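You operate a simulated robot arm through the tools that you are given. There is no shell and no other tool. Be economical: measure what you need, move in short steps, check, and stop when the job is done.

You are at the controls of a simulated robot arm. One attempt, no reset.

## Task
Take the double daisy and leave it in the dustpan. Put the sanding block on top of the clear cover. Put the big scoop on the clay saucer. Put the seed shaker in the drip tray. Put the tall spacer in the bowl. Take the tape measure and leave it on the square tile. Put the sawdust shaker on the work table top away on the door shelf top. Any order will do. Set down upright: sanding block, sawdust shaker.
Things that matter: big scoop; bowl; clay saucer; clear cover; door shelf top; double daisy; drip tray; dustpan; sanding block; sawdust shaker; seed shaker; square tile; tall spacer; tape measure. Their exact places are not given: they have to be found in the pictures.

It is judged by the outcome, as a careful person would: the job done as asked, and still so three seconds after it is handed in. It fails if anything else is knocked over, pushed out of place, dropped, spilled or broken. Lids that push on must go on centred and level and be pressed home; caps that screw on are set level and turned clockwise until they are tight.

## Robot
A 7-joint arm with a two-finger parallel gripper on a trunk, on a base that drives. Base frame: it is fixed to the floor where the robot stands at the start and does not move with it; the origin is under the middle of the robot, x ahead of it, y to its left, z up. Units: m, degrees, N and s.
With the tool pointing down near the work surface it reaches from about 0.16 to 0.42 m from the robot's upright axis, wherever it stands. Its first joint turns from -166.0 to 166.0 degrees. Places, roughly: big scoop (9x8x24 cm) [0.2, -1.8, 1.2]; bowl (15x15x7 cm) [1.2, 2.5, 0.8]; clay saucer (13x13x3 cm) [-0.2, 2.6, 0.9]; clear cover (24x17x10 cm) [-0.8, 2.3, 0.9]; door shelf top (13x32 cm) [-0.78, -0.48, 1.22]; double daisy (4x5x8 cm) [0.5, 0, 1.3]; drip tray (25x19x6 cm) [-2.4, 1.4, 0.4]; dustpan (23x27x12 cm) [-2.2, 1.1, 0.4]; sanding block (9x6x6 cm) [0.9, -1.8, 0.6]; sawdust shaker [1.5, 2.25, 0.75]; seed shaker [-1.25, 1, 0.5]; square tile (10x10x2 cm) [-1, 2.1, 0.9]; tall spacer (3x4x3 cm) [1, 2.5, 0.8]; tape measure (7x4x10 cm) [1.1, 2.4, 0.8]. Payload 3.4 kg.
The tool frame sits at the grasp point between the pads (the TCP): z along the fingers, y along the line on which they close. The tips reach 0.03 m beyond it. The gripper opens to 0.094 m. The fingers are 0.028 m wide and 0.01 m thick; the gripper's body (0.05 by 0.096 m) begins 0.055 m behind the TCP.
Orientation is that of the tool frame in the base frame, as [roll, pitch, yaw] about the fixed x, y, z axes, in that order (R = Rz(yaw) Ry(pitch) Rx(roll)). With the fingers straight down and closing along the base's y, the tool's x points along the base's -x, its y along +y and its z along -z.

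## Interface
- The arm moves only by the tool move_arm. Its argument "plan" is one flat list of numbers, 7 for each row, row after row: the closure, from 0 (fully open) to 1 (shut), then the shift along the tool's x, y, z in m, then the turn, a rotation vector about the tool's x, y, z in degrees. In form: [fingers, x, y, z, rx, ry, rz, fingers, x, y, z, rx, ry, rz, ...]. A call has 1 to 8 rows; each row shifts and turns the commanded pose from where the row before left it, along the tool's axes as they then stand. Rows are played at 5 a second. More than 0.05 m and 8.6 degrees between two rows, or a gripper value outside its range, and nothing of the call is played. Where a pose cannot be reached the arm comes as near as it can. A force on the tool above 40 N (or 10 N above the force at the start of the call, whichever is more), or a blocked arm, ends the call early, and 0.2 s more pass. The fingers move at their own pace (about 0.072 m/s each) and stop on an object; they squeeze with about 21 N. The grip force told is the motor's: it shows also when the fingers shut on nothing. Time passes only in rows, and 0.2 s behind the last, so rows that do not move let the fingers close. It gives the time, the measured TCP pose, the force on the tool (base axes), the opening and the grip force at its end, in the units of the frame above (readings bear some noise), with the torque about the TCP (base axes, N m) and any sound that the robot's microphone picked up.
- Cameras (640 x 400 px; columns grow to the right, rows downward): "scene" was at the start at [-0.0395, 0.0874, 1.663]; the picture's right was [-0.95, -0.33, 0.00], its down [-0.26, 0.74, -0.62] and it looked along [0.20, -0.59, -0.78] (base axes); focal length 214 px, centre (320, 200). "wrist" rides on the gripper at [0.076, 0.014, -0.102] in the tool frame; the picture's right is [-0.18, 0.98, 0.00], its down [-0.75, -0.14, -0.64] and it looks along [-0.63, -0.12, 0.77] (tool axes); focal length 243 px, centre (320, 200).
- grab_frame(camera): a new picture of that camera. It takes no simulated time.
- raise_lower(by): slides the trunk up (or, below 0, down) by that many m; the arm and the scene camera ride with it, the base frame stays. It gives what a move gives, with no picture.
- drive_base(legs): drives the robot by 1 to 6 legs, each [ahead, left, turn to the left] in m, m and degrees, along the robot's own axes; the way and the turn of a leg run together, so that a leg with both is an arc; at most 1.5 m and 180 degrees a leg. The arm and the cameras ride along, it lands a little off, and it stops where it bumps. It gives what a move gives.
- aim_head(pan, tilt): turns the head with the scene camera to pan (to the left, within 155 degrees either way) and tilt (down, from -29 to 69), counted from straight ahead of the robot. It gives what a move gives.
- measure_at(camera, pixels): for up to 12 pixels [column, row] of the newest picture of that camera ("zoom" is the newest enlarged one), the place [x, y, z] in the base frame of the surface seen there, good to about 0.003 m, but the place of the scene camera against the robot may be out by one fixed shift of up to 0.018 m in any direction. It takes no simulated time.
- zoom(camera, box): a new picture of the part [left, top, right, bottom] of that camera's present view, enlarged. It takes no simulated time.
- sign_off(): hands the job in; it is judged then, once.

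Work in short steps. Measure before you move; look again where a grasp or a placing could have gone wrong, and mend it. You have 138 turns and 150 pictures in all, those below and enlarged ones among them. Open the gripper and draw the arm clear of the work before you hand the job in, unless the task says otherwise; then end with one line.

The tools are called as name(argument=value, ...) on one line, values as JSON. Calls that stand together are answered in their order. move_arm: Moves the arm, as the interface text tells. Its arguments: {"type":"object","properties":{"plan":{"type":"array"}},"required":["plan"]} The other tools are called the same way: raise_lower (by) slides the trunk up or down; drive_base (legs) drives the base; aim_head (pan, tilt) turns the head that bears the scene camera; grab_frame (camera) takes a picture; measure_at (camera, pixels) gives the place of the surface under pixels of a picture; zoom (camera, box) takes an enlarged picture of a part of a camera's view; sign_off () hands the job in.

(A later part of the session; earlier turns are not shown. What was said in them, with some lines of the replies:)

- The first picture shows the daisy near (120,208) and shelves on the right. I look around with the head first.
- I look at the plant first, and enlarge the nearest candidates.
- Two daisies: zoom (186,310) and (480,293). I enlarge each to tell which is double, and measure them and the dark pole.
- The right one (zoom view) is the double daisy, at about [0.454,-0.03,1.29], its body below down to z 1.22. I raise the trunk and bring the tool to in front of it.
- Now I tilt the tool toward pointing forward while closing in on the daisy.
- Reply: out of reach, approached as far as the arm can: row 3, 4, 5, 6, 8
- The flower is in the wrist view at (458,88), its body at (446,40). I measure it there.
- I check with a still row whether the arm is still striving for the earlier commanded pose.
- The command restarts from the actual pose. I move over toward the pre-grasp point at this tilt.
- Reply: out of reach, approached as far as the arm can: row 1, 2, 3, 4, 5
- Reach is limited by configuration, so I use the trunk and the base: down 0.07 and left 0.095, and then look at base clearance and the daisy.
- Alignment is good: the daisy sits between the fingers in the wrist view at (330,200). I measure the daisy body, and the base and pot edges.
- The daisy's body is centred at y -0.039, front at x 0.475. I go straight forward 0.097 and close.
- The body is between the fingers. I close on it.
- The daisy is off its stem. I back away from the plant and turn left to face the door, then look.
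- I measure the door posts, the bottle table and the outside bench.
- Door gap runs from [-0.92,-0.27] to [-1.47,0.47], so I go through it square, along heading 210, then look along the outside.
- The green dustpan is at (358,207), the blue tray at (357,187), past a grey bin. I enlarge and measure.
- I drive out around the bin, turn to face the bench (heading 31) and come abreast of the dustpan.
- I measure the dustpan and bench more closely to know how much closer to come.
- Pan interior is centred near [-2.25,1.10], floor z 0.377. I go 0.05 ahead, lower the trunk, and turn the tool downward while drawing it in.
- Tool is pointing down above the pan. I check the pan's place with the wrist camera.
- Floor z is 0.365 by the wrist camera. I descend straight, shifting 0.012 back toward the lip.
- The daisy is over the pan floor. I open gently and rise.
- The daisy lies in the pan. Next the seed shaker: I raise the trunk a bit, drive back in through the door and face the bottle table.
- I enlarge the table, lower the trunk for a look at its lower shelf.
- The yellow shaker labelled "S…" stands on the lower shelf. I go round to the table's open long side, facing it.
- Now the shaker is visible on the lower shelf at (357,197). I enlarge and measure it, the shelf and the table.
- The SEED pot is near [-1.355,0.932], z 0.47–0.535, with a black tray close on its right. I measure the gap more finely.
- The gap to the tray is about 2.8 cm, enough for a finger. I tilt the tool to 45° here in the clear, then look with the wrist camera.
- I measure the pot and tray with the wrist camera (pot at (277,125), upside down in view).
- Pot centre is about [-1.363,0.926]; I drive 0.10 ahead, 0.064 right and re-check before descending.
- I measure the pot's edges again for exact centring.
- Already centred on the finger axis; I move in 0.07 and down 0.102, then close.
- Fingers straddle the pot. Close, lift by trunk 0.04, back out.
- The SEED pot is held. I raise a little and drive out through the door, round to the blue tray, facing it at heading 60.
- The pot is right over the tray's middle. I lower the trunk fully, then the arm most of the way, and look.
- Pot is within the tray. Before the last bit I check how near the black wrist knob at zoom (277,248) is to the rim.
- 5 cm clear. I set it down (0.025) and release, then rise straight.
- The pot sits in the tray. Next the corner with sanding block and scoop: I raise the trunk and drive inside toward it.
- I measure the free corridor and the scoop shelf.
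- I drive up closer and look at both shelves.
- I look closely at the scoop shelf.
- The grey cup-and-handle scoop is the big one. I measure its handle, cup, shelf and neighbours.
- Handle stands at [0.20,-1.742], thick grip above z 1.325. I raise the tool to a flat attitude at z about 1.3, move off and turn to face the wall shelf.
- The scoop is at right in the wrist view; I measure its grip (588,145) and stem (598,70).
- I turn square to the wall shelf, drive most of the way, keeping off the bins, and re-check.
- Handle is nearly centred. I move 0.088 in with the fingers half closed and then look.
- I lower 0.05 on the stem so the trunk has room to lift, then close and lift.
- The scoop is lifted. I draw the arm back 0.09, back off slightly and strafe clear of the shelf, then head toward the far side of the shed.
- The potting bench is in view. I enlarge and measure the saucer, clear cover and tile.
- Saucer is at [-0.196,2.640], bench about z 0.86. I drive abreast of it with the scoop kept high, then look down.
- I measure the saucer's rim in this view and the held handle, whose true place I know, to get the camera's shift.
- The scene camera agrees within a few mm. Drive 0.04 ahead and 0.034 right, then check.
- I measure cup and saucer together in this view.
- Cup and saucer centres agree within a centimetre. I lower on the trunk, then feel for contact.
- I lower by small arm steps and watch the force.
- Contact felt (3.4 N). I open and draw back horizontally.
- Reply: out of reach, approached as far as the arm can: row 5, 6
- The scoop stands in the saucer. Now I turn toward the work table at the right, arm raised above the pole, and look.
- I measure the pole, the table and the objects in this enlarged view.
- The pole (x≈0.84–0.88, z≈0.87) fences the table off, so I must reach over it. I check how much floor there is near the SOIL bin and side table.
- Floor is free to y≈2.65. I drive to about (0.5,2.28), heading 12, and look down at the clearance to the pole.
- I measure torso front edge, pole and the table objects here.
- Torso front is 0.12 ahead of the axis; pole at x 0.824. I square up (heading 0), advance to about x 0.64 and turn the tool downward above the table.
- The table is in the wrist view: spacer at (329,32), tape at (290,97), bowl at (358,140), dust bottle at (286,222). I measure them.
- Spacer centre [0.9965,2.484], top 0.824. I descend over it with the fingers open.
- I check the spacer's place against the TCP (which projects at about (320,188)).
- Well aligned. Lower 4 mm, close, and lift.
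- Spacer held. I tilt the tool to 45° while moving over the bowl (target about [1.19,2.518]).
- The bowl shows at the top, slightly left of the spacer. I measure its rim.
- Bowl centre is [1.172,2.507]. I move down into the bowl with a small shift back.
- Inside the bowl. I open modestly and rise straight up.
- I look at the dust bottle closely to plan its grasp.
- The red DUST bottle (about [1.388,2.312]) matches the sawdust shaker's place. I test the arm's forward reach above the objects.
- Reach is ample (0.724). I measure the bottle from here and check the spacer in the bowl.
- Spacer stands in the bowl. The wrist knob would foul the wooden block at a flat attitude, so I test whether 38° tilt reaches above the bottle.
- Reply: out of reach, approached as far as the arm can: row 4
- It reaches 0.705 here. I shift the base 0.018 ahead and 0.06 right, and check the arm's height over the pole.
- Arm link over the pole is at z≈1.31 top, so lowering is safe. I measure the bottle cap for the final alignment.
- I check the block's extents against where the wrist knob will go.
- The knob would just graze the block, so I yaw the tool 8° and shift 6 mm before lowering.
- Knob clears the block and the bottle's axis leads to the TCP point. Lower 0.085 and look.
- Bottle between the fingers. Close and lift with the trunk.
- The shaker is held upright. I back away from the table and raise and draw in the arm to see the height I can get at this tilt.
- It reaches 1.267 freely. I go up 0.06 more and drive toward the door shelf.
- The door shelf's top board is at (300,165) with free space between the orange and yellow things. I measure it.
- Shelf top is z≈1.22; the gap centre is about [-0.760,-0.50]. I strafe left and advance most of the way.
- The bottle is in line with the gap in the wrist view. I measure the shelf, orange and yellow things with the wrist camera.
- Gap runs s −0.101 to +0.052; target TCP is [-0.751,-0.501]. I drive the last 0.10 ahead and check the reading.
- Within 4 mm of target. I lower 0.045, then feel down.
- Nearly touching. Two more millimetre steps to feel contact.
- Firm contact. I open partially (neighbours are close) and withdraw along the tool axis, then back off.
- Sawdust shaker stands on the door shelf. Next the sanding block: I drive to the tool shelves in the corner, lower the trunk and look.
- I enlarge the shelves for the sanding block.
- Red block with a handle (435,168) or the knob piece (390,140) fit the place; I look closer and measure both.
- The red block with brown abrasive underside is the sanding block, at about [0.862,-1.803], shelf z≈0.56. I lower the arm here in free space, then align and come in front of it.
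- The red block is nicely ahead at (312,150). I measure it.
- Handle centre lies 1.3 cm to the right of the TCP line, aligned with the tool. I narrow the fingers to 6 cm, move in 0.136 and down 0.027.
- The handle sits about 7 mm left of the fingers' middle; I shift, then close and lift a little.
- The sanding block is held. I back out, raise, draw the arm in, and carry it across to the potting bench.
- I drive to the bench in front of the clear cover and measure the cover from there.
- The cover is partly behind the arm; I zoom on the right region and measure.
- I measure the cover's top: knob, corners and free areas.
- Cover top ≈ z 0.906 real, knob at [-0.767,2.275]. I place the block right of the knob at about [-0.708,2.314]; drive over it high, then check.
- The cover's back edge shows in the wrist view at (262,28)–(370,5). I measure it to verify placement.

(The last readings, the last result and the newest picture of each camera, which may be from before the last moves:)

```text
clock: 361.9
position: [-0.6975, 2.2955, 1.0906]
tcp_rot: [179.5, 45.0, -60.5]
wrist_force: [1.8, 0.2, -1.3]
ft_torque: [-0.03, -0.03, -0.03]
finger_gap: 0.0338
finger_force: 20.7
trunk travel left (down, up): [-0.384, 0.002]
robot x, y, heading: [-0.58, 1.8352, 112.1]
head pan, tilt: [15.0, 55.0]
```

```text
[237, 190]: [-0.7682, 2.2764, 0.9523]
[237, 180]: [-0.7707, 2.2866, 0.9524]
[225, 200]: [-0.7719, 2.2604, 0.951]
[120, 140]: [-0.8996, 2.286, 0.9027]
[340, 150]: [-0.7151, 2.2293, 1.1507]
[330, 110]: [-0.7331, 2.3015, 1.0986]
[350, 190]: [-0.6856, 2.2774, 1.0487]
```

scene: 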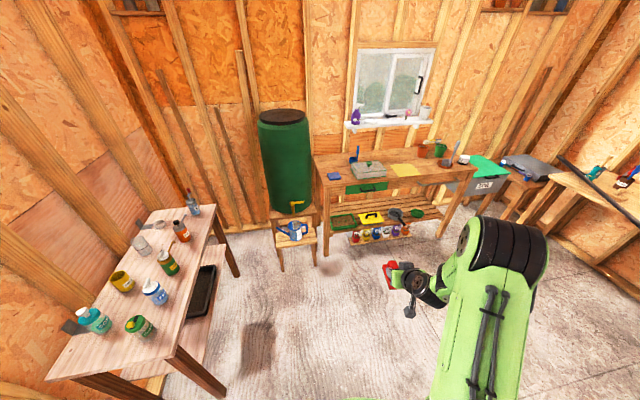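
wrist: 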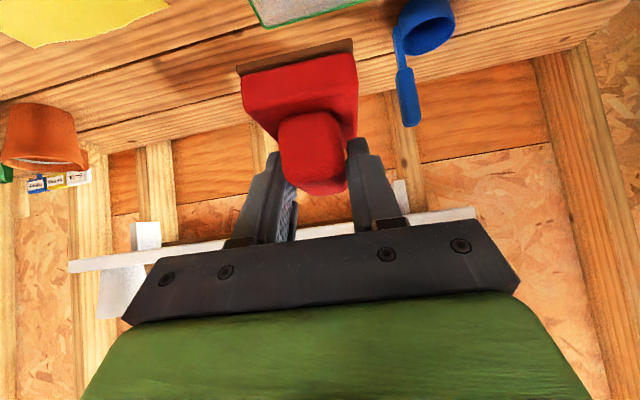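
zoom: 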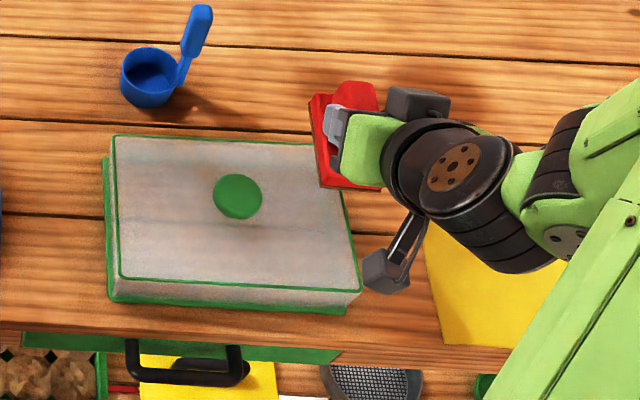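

The block's underside is centred at u=+0.071, v≈0 from the knob: right where wanted. Lower 0.122, then feel down.

raise_lower(by=-0.122)

grab_frame(camera="wrist")

move_arm(plan=[1, 0.0021, 0, 0.0021, 0, 0, 0, 1, 0.0021, 0, 0.0021, 0, 0, 0, 1, 0.0014, 0, 0.0014, 0, 0, 0])

```text
clock: 363.4
position: [-0.6968, 2.293, 0.9688]
tcp_rot: [179.7, 45.0, -60.3]
wrist_force: [-0.3, 1.4, -0.8]
ft_torque: [-0.03, -0.01, -0.03]
finger_gap: 0.0337
finger_force: 21.2
trunk travel left (down, up): [-0.262, 0.124]
robot x, y, heading: [-0.5796, 1.8365, 112.2]
head pan, tilt: [15.0, 55.0]
```

```text
23 pictures are left
```

wrist: 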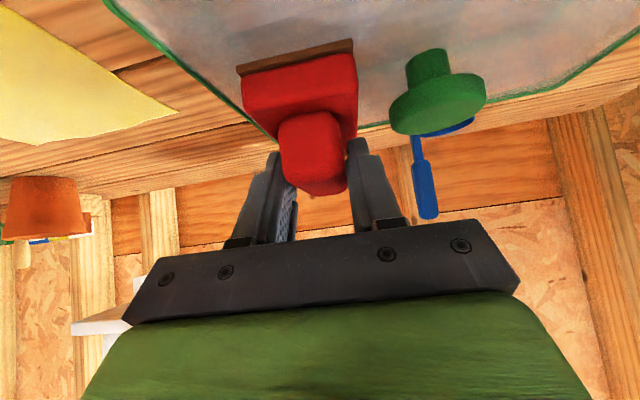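

```text
clock: 364.2
position: [-0.6982, 2.2939, 0.9622]
tcp_rot: [179.7, 45.2, -60.4]
wrist_force: [1.6, 0.6, 6.1]
ft_torque: [0.08, 0.21, 0.07]
finger_gap: 0.0337
finger_force: 21.1
trunk travel left (down, up): [-0.262, 0.124]
robot x, y, heading: [-0.5816, 1.8365, 112.2]
head pan, tilt: [15.0, 55.0]
```

Contact felt. One more millimetre to seat it, then I open modestly and withdraw up and back.

move_arm(plan=[1, 0.0008, 0, 0.0008, 0, 0, 0, 0.7, 0, 0, 0, 0, 0, 0, 0.45, 0, 0, 0, 0, 0, 0, 0.42, 0, 0, 0, 0, 0, 0, 0.42, -0.01, 0, -0.03, 0, 0, 0, 0.42, -0.01, 0, -0.04, 0, 0, 0, 0.42, -0.02, 0, -0.04, 0, 0, 0])

drive_base(legs=[[-0.25, 0, 0]])

zoom(camera="scene", box=[300, 120, 460, 220])

```text
clock: 365.8
position: [-0.6741, 2.251, 1.066]
tcp_rot: [179.6, 45.0, -60.4]
wrist_force: [0.9, 0.1, 0.1]
ft_torque: [0.0, 0.01, -0.01]
finger_gap: 0.0545
finger_force: 0.2
trunk travel left (down, up): [-0.262, 0.124]
robot x, y, heading: [-0.5809, 1.8319, 112.3]
head pan, tilt: [15.0, 55.0]
```

```text
clock: 367.6
position: [-0.5824, 2.0218, 1.0645]
tcp_rot: [179.6, 45.1, -60.2]
wrist_force: [0.7, -0.8, 0.1]
ft_torque: [0.0, -0.01, 0.02]
finger_gap: 0.0547
finger_force: 0.1
trunk travel left (down, up): [-0.262, 0.124]
robot x, y, heading: [-0.4874, 1.61, 112.4]
head pan, tilt: [15.0, 55.0]
```

```text
4.00 times, centred on (380, 170) of scene
```

zoom: 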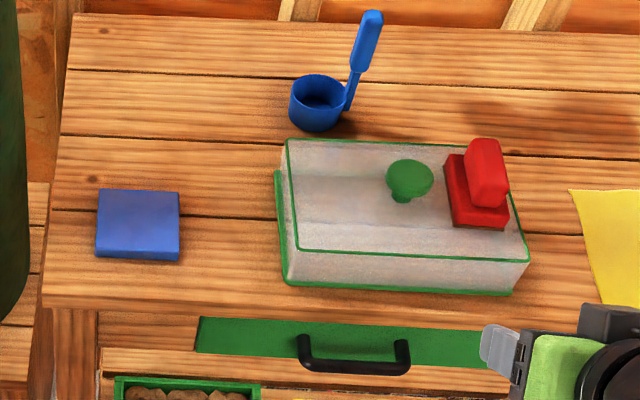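

The block sits level on the cover. Last, the tape measure: I raise, turn toward the work table and approach at heading 22.

raise_lower(by=0.12)

drive_base(legs=[[0, 0, -90], [1.038, 0.185, 0]])

grab_frame(camera="wrist")

```text
clock: 369.1
position: [-0.5826, 2.024, 1.185]
tcp_rot: [179.6, 45.0, -60.2]
wrist_force: [0.3, 0.0, 0.2]
ft_torque: [0.0, 0.0, 0.06]
finger_gap: 0.0544
finger_force: 0.1
trunk travel left (down, up): [-0.382, 0.004]
robot x, y, heading: [-0.4886, 1.6064, 112.3]
head pan, tilt: [15.0, 55.0]
```

```text
clock: 378.2
position: [0.7955, 2.2686, 1.1843]
tcp_rot: [179.7, 45.0, -150.0]
wrist_force: [-0.6, 0.7, 0.0]
ft_torque: [-0.02, 0.02, -0.03]
finger_gap: 0.0541
finger_force: 0.1
trunk travel left (down, up): [-0.382, 0.004]
robot x, y, heading: [0.3823, 2.172, 22.5]
head pan, tilt: [15.0, 55.0]
```

```text
21 pictures are left
```

wrist: 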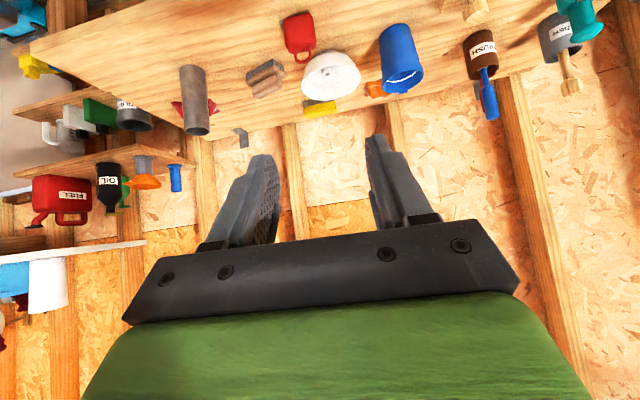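

The tape is at (300,35). I measure it and its orientation.

zoom(camera="wrist", box=[250, 0, 370, 100])

measure_at(camera="wrist", pixels=[[300, 30], [284, 30], [314, 28], [288, 16], [309, 13], [302, 48], [287, 42], [314, 42], [306, 62], [262, 80], [330, 75]])

```text
4.00 times, centred on (310, 50) of wrist
```

zoom: 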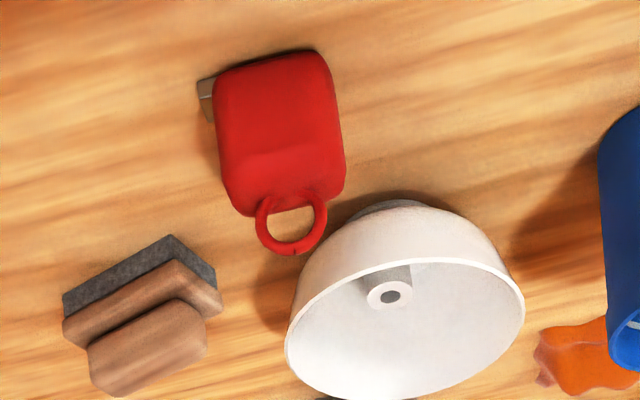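

```text
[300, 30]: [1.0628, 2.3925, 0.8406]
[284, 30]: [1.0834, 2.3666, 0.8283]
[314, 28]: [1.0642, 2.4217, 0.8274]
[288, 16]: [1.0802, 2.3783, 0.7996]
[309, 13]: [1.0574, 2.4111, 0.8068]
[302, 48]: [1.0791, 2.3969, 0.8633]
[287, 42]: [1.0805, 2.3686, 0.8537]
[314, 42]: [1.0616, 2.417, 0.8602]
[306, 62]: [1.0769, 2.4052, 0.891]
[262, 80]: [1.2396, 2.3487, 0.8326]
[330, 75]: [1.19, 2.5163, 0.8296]
```

Tape centre ≈ [1.081,2.398], its length lying along 110°. I turn 10° right to align the fingers with it, drive up and come partly down with the arm.

drive_base(legs=[[0, 0, -10], [0.183, 0.138, 0]])

move_arm(plan=[0, 0, 0, 0.04, 0, 0, 0, 0, 0, 0, 0.04, 0, 0, 0, 0, 0, 0, 0.04, 0, 0, 0, 0, 0, 0, 0.04, 0, 0, 0, 0, 0.02, 0, 0.02, 0, 0, 0, 0, 0.02, 0, 0.02, 0, 0, 0])

grab_frame(camera="wrist")

```text
clock: 380.6
position: [0.9585, 2.3774, 1.184]
tcp_rot: [179.6, 44.9, -159.8]
wrist_force: [-0.2, 0.3, 0.2]
ft_torque: [-0.03, -0.03, -0.02]
finger_gap: 0.0545
finger_force: 0.0
trunk travel left (down, up): [-0.382, 0.004]
robot x, y, heading: [0.5328, 2.3526, 12.5]
head pan, tilt: [15.0, 55.0]
```

```text
clock: 382.0
position: [1.0635, 2.4173, 1.013]
tcp_rot: [179.6, 45.0, -159.9]
wrist_force: [0.3, 0.1, -0.6]
ft_torque: [-0.05, 0.02, -0.02]
finger_gap: 0.0943
finger_force: 0.1
trunk travel left (down, up): [-0.382, 0.004]
robot x, y, heading: [0.5321, 2.3541, 12.7]
head pan, tilt: [15.0, 55.0]
```

```text
19 pictures are left
```

wrist: 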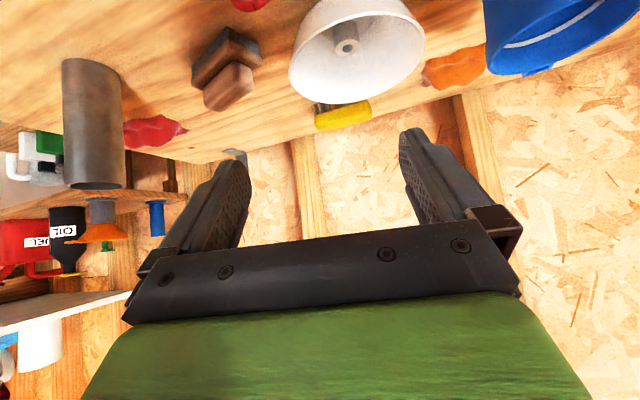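

I shift 2.4 cm right, come down to just above the ring and look again.

move_arm(plan=[0, 0, -0.0244, 0, 0, 0, 0, 0, 0.0265, 0, 0.0265, 0, 0, 0, 0, 0.0265, 0, 0.0265, 0, 0, 0])

grab_frame(camera="wrist")

measure_at(camera="wrist", pixels=[[300, 30], [270, 20], [330, 10], [300, 50], [310, 70], [320, 90], [345, 20], [255, 30]])

```text
clock: 382.8
position: [1.0725, 2.3974, 0.937]
tcp_rot: [179.6, 45.0, -159.9]
wrist_force: [-0.2, 0.1, 0.0]
ft_torque: [0.04, -0.02, -0.02]
finger_gap: 0.0941
finger_force: 0.0
trunk travel left (down, up): [-0.382, 0.004]
robot x, y, heading: [0.5322, 2.355, 12.5]
head pan, tilt: [15.0, 55.0]
```

```text
18 pictures are left
```

wrist: 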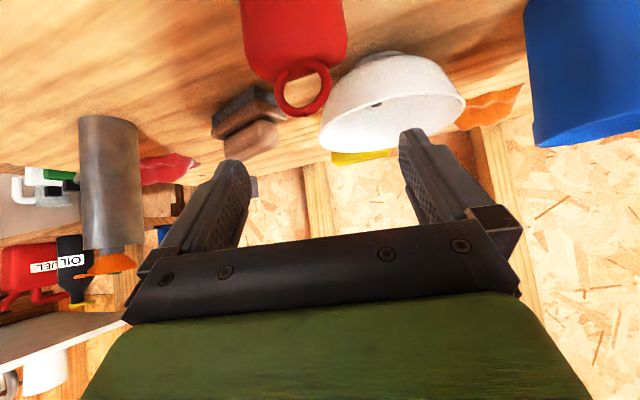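

```text
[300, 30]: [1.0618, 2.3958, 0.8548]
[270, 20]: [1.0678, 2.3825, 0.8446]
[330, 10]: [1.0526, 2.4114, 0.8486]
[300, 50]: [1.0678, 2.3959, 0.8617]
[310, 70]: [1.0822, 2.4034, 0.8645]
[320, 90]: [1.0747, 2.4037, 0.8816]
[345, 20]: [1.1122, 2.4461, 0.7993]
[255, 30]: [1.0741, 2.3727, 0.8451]
```

Centred. Down 0.087 and close.

move_arm(plan=[0, 0.0205, 0, 0.0205, 0, 0, 0, 0, 0.0205, 0, 0.0205, 0, 0, 0, 0, 0.0205, 0, 0.0205, 0, 0, 0, 0.5, 0, 0, 0, 0, 0, 0, 1, 0, 0, 0, 0, 0, 0, 1, 0, 0, 0, 0, 0, 0])

grab_frame(camera="wrist")

```text
clock: 384.2
position: [1.0735, 2.3983, 0.8526]
tcp_rot: [179.6, 45.0, -159.8]
wrist_force: [-0.1, -0.5, 0.8]
ft_torque: [0.02, 0.04, 0.01]
finger_gap: 0.0655
finger_force: 20.8
trunk travel left (down, up): [-0.382, 0.004]
robot x, y, heading: [0.5337, 2.3531, 12.4]
head pan, tilt: [15.0, 55.0]
```

```text
17 pictures are left
```

wrist: 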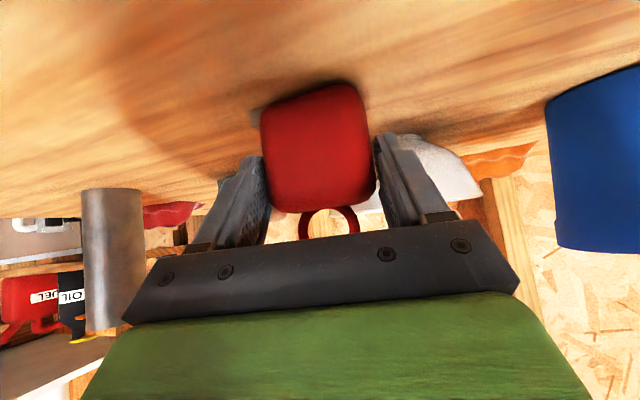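

Tape held at 6.5 cm. I lift straight up and back away to the open floor, turning toward the bench.

move_arm(plan=[1, -0.03, 0, -0.03, 0, 0, 0, 1, -0.035, 0, -0.035, 0, 0, 0, 1, -0.035, 0, -0.035, 0, 0, 0, 1, -0.035, 0, -0.035, 0, 0, 0, 1, -0.03, 0, -0.03, 0, 0, 0])

drive_base(legs=[[-0.3, -0.3, 0], [-0.5, -0.1, 0], [0, 0, 100], [0.0, 0.35, 0]])

aim_head(pan=35, tilt=45)

grab_frame(camera="scene")

grab_frame(camera="wrist")

```text
clock: 385.4
position: [1.0679, 2.3951, 1.0884]
tcp_rot: [179.6, 45.0, -159.9]
wrist_force: [-0.1, -0.3, -1.7]
ft_torque: [-0.01, 0.03, 0.01]
finger_gap: 0.0655
finger_force: 21.0
trunk travel left (down, up): [-0.382, 0.004]
robot x, y, heading: [0.5327, 2.3518, 12.9]
head pan, tilt: [15.0, 55.0]
```

```text
clock: 396.6
position: [-0.61, 2.1772, 1.0872]
tcp_rot: [179.6, 45.1, -59.8]
wrist_force: [0.6, 0.1, -2.2]
ft_torque: [0.0, 0.02, 0.0]
finger_gap: 0.0648
finger_force: 21.4
trunk travel left (down, up): [-0.382, 0.004]
robot x, y, heading: [-0.4766, 1.6559, 112.7]
head pan, tilt: [15.0, 55.0]
```

```text
clock: 397.5
position: [-0.6104, 2.1771, 1.086]
tcp_rot: [179.6, 45.0, -59.9]
wrist_force: [0.5, 0.1, -1.9]
ft_torque: [-0.03, 0.02, 0.03]
finger_gap: 0.0648
finger_force: 21.6
trunk travel left (down, up): [-0.382, 0.004]
robot x, y, heading: [-0.4768, 1.6564, 112.8]
head pan, tilt: [35.0, 45.0]
```

```text
16 pictures are left
```

scene: 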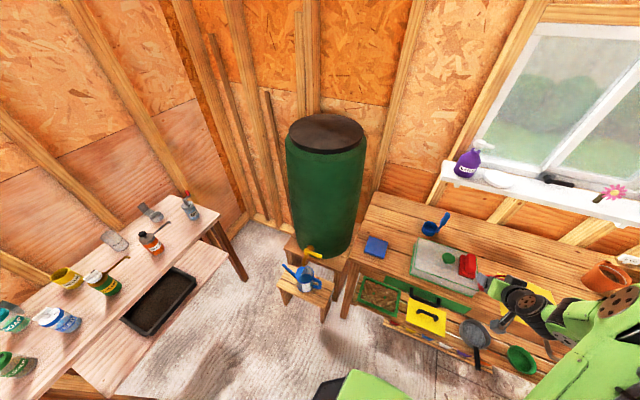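

```text
15 pictures are left
```

wrist: 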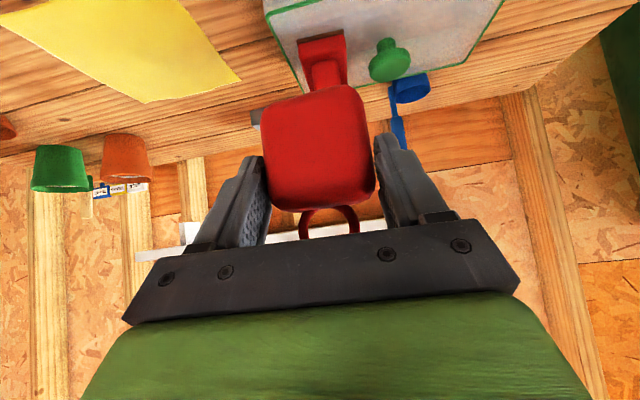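

I measure the tile (377,245) and the stool/watering can, which limit where I may stand.

measure_at(camera="scene", pixels=[[376, 246], [366, 241], [386, 240], [383, 254], [365, 250], [325, 300], [318, 318], [300, 275], [302, 266], [332, 285], [310, 252], [345, 315]])

zoom(camera="scene", box=[340, 215, 420, 275])

```text
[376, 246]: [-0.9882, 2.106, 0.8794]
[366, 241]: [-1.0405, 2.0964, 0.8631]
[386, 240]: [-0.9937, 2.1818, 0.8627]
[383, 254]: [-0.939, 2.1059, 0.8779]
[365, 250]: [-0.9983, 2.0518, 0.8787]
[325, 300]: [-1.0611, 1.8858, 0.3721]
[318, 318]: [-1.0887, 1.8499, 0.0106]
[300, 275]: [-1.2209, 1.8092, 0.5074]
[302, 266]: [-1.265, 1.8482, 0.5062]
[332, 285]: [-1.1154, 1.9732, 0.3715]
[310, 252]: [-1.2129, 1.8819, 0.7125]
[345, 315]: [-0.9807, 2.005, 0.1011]
```

```text
6.67 times, centred on (380, 245) of scene
```

zoom: 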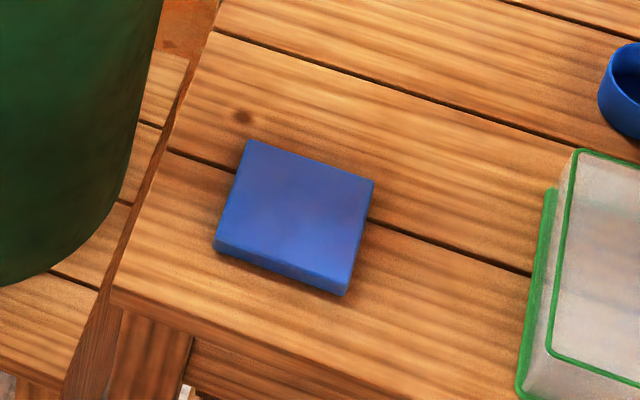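

Tile centre [-0.986,2.103], top z≈0.867. I strafe 0.374 left and 0.068 ahead and check.

drive_base(legs=[[0, 0.374, 0], [0.06, 0, 0]])

aim_head(pan=20, tilt=55)

grab_frame(camera="wrist")

zoom(camera="scene", box=[280, 170, 440, 270])

```text
clock: 400.5
position: [-0.9914, 2.0845, 1.0853]
tcp_rot: [179.7, 44.8, -59.8]
wrist_force: [0.2, 0.8, -2.3]
ft_torque: [-0.04, -0.03, 0.03]
finger_gap: 0.0646
finger_force: 21.1
trunk travel left (down, up): [-0.382, 0.004]
robot x, y, heading: [-0.8579, 1.5651, 112.6]
head pan, tilt: [35.0, 45.0]
```

```text
clock: 401.2
position: [-0.9897, 2.0834, 1.0869]
tcp_rot: [179.7, 45.0, -59.7]
wrist_force: [0.3, -0.1, -1.4]
ft_torque: [-0.04, -0.02, 0.02]
finger_gap: 0.0646
finger_force: 20.9
trunk travel left (down, up): [-0.382, 0.004]
robot x, y, heading: [-0.8584, 1.5637, 112.7]
head pan, tilt: [20.0, 55.0]
```

```text
13 pictures are left
```

wrist: 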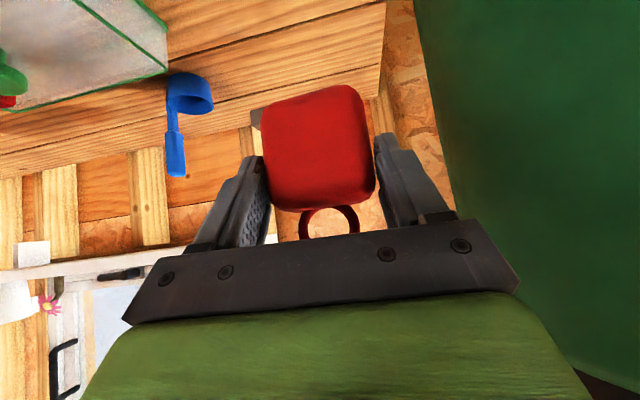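

```text
4.00 times, centred on (360, 220) of scene
```

zoom: 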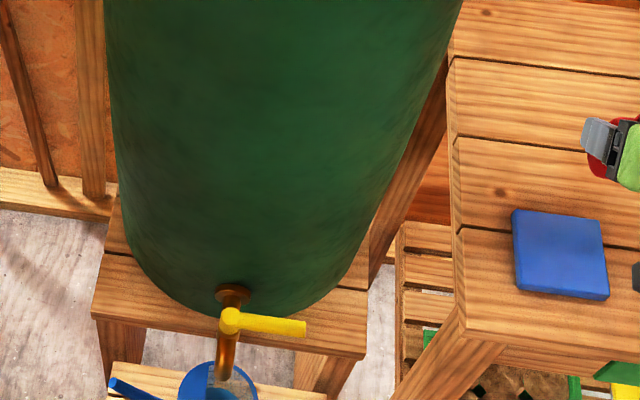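

I check the barrel's distance from the hand and re-measure the tile from here.

measure_at(camera="wrist", pixels=[[440, 150], [500, 250], [620, 320], [470, 60], [320, 100], [265, 110]])

measure_at(camera="zoom", pixels=[[560, 250], [517, 214], [600, 224], [606, 288], [520, 278], [440, 300], [380, 200]])

```text
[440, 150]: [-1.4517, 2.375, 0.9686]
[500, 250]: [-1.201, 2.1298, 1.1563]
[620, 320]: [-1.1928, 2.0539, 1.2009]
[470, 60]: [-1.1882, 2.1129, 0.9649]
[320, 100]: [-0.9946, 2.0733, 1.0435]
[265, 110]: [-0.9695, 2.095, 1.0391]
```

```text
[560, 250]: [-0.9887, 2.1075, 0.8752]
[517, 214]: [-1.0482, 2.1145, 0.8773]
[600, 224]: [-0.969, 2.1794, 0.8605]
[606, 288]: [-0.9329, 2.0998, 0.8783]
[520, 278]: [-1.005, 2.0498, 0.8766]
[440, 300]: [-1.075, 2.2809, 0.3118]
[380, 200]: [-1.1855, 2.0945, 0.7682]
```

Tile centre [-0.989,2.107]. I correct the TCP by about 1.1 cm ahead and 1.5 cm right, then lower with the trunk to just above.

move_arm(plan=[1, -0.0076, -0.015, 0.0076, 0, 0, 0, 1, 0, 0, 0, 0, 0, 0])

raise_lower(by=-0.157)

grab_frame(camera="wrist")

measure_at(camera="wrist", pixels=[[320, 60], [280, 70], [370, 55], [320, 85], [255, 70], [390, 50], [310, 20], [380, 85]])

```text
clock: 401.9
position: [-0.9828, 2.1008, 1.0878]
tcp_rot: [179.6, 45.1, -59.8]
wrist_force: [-0.2, 0.3, -1.6]
ft_torque: [-0.05, 0.01, -0.03]
finger_gap: 0.0649
finger_force: 21.3
trunk travel left (down, up): [-0.382, 0.004]
robot x, y, heading: [-0.854, 1.5622, 112.9]
head pan, tilt: [20.0, 55.0]
```

```text
clock: 403.7
position: [-0.9827, 2.1016, 0.9306]
tcp_rot: [179.5, 45.0, -59.8]
wrist_force: [-0.5, 0.3, -1.6]
ft_torque: [0.01, 0.01, 0.02]
finger_gap: 0.065
finger_force: 21.0
trunk travel left (down, up): [-0.225, 0.161]
robot x, y, heading: [-0.8532, 1.5633, 112.8]
head pan, tilt: [20.0, 55.0]
```

```text
11 pictures are left
```

wrist: 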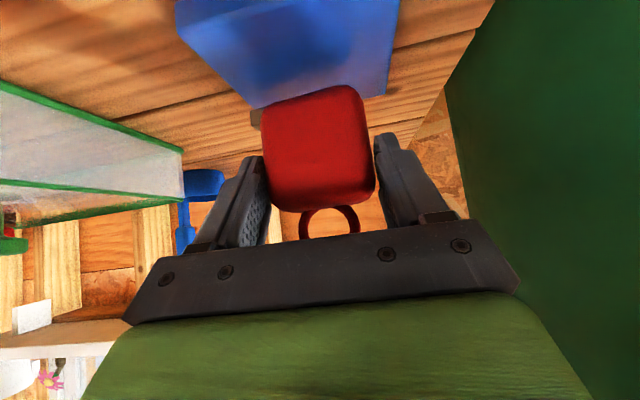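

```text
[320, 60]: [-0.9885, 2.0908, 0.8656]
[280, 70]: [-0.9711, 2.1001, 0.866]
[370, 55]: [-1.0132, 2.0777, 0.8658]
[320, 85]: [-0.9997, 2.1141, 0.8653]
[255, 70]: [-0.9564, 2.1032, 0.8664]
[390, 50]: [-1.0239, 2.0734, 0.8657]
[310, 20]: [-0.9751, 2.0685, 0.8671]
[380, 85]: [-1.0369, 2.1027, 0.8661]
```

All over the tile (top z 0.866). I feel down the last centimetre.

move_arm(plan=[1, 0.0028, 0, 0.0028, 0, 0, 0, 1, 0.0021, 0, 0.0021, 0, 0, 0, 1, 0.0014, 0, 0.0014, 0, 0, 0, 1, 0, 0, 0, 0, 0, 0])

```text
clock: 404.7
position: [-0.9823, 2.1017, 0.9215]
tcp_rot: [179.6, 45.0, -59.8]
wrist_force: [-0.7, 0.7, -1.5]
ft_torque: [0.01, 0.01, 0.02]
finger_gap: 0.0648
finger_force: 21.4
trunk travel left (down, up): [-0.225, 0.161]
robot x, y, heading: [-0.8518, 1.5613, 112.7]
head pan, tilt: [20.0, 55.0]
```

move_arm(plan=[1, 0.0012, 0, 0.0012, 0, 0, 0, 1, 0.0012, 0, 0.0012, 0, 0, 0, 1, 0, 0, 0, 0, 0, 0])

```text
clock: 405.5
position: [-0.9827, 2.1021, 0.9208]
tcp_rot: [179.6, 45.3, -59.8]
wrist_force: [0.2, 0.3, 7.7]
ft_torque: [-0.19, 0.16, 0.01]
finger_gap: 0.0647
finger_force: 20.8
trunk travel left (down, up): [-0.225, 0.161]
robot x, y, heading: [-0.8582, 1.5661, 112.5]
head pan, tilt: [20.0, 55.0]
```

Contact (7.7 N). I open and withdraw along the tool axis, then back away and check.

move_arm(plan=[0.6, 0, 0, 0, 0, 0, 0, 0.2, 0, 0, 0, 0, 0, 0, 0, 0, 0, 0, 0, 0, 0, 0, 0, 0, 0, 0, 0, 0, 0, 0, 0, -0.03, 0, 0, 0, 0, 0, 0, -0.04, 0, 0, 0, 0, 0, 0, -0.045, 0, 0, 0, 0, -0.02, 0, -0.04, 0, 0, 0])

drive_base(legs=[[-0.2, -0.2, 0]])

aim_head(pan=12, tilt=40)

grab_frame(camera="scene")

zoom(camera="scene", box=[270, 150, 430, 250])

```text
clock: 407.3
position: [-0.9344, 2.0191, 1.042]
tcp_rot: [179.6, 44.9, -59.9]
wrist_force: [0.2, -0.5, 0.6]
ft_torque: [0.0, 0.0, -0.04]
finger_gap: 0.0941
finger_force: 0.1
trunk travel left (down, up): [-0.225, 0.161]
robot x, y, heading: [-0.8564, 1.5645, 112.7]
head pan, tilt: [20.0, 55.0]
```

```text
clock: 409.3
position: [-0.6586, 1.9092, 1.0428]
tcp_rot: [179.5, 45.0, -60.0]
wrist_force: [-0.1, -0.2, 0.3]
ft_torque: [0.0, 0.01, 0.0]
finger_gap: 0.0938
finger_force: 0.1
trunk travel left (down, up): [-0.225, 0.161]
robot x, y, heading: [-0.5843, 1.4526, 112.4]
head pan, tilt: [20.0, 55.0]
```

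```text
clock: 410.1
position: [-0.6593, 1.9098, 1.0418]
tcp_rot: [179.6, 45.0, -60.0]
wrist_force: [-0.2, 0.3, 0.4]
ft_torque: [0.01, -0.01, 0.02]
finger_gap: 0.0942
finger_force: 0.0
trunk travel left (down, up): [-0.225, 0.161]
robot x, y, heading: [-0.5831, 1.451, 112.6]
head pan, tilt: [12.0, 40.0]
```

```text
10 pictures are left
```

scene: 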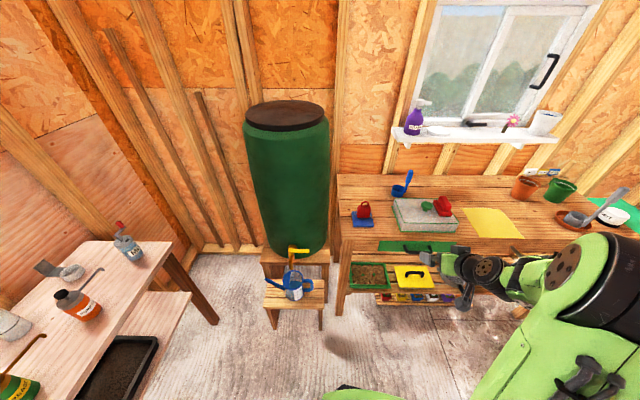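

```text
4.00 times, centred on (350, 200) of scene
```

zoom: 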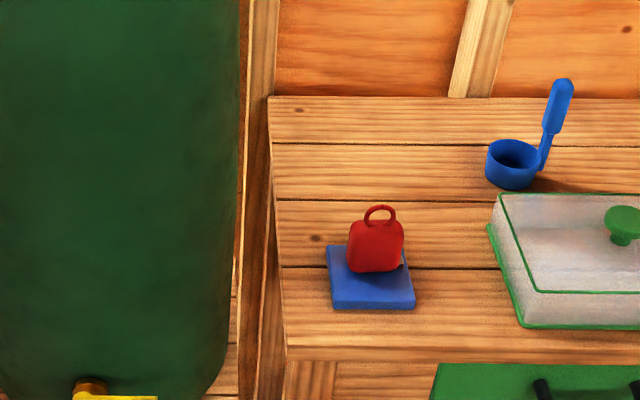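

The tape stands on the tile, the block is on the cover and the scoop stands in the saucer. The gripper is open and clear of everything, so I hand the job in.

sign_off()

```text
The job is handed in.
```

All seven items are where you asked, as far as the last pictures showed: the double daisy in the dustpan, seed shaker in the drip tray, big scoop on the saucer, tall spacer in the bowl, sawdust shaker upright on the door shelf top, sanding block upright on the clear cover, and tape measure on the tile. I saw nothing else knocked over or moved, and the job is handed in.
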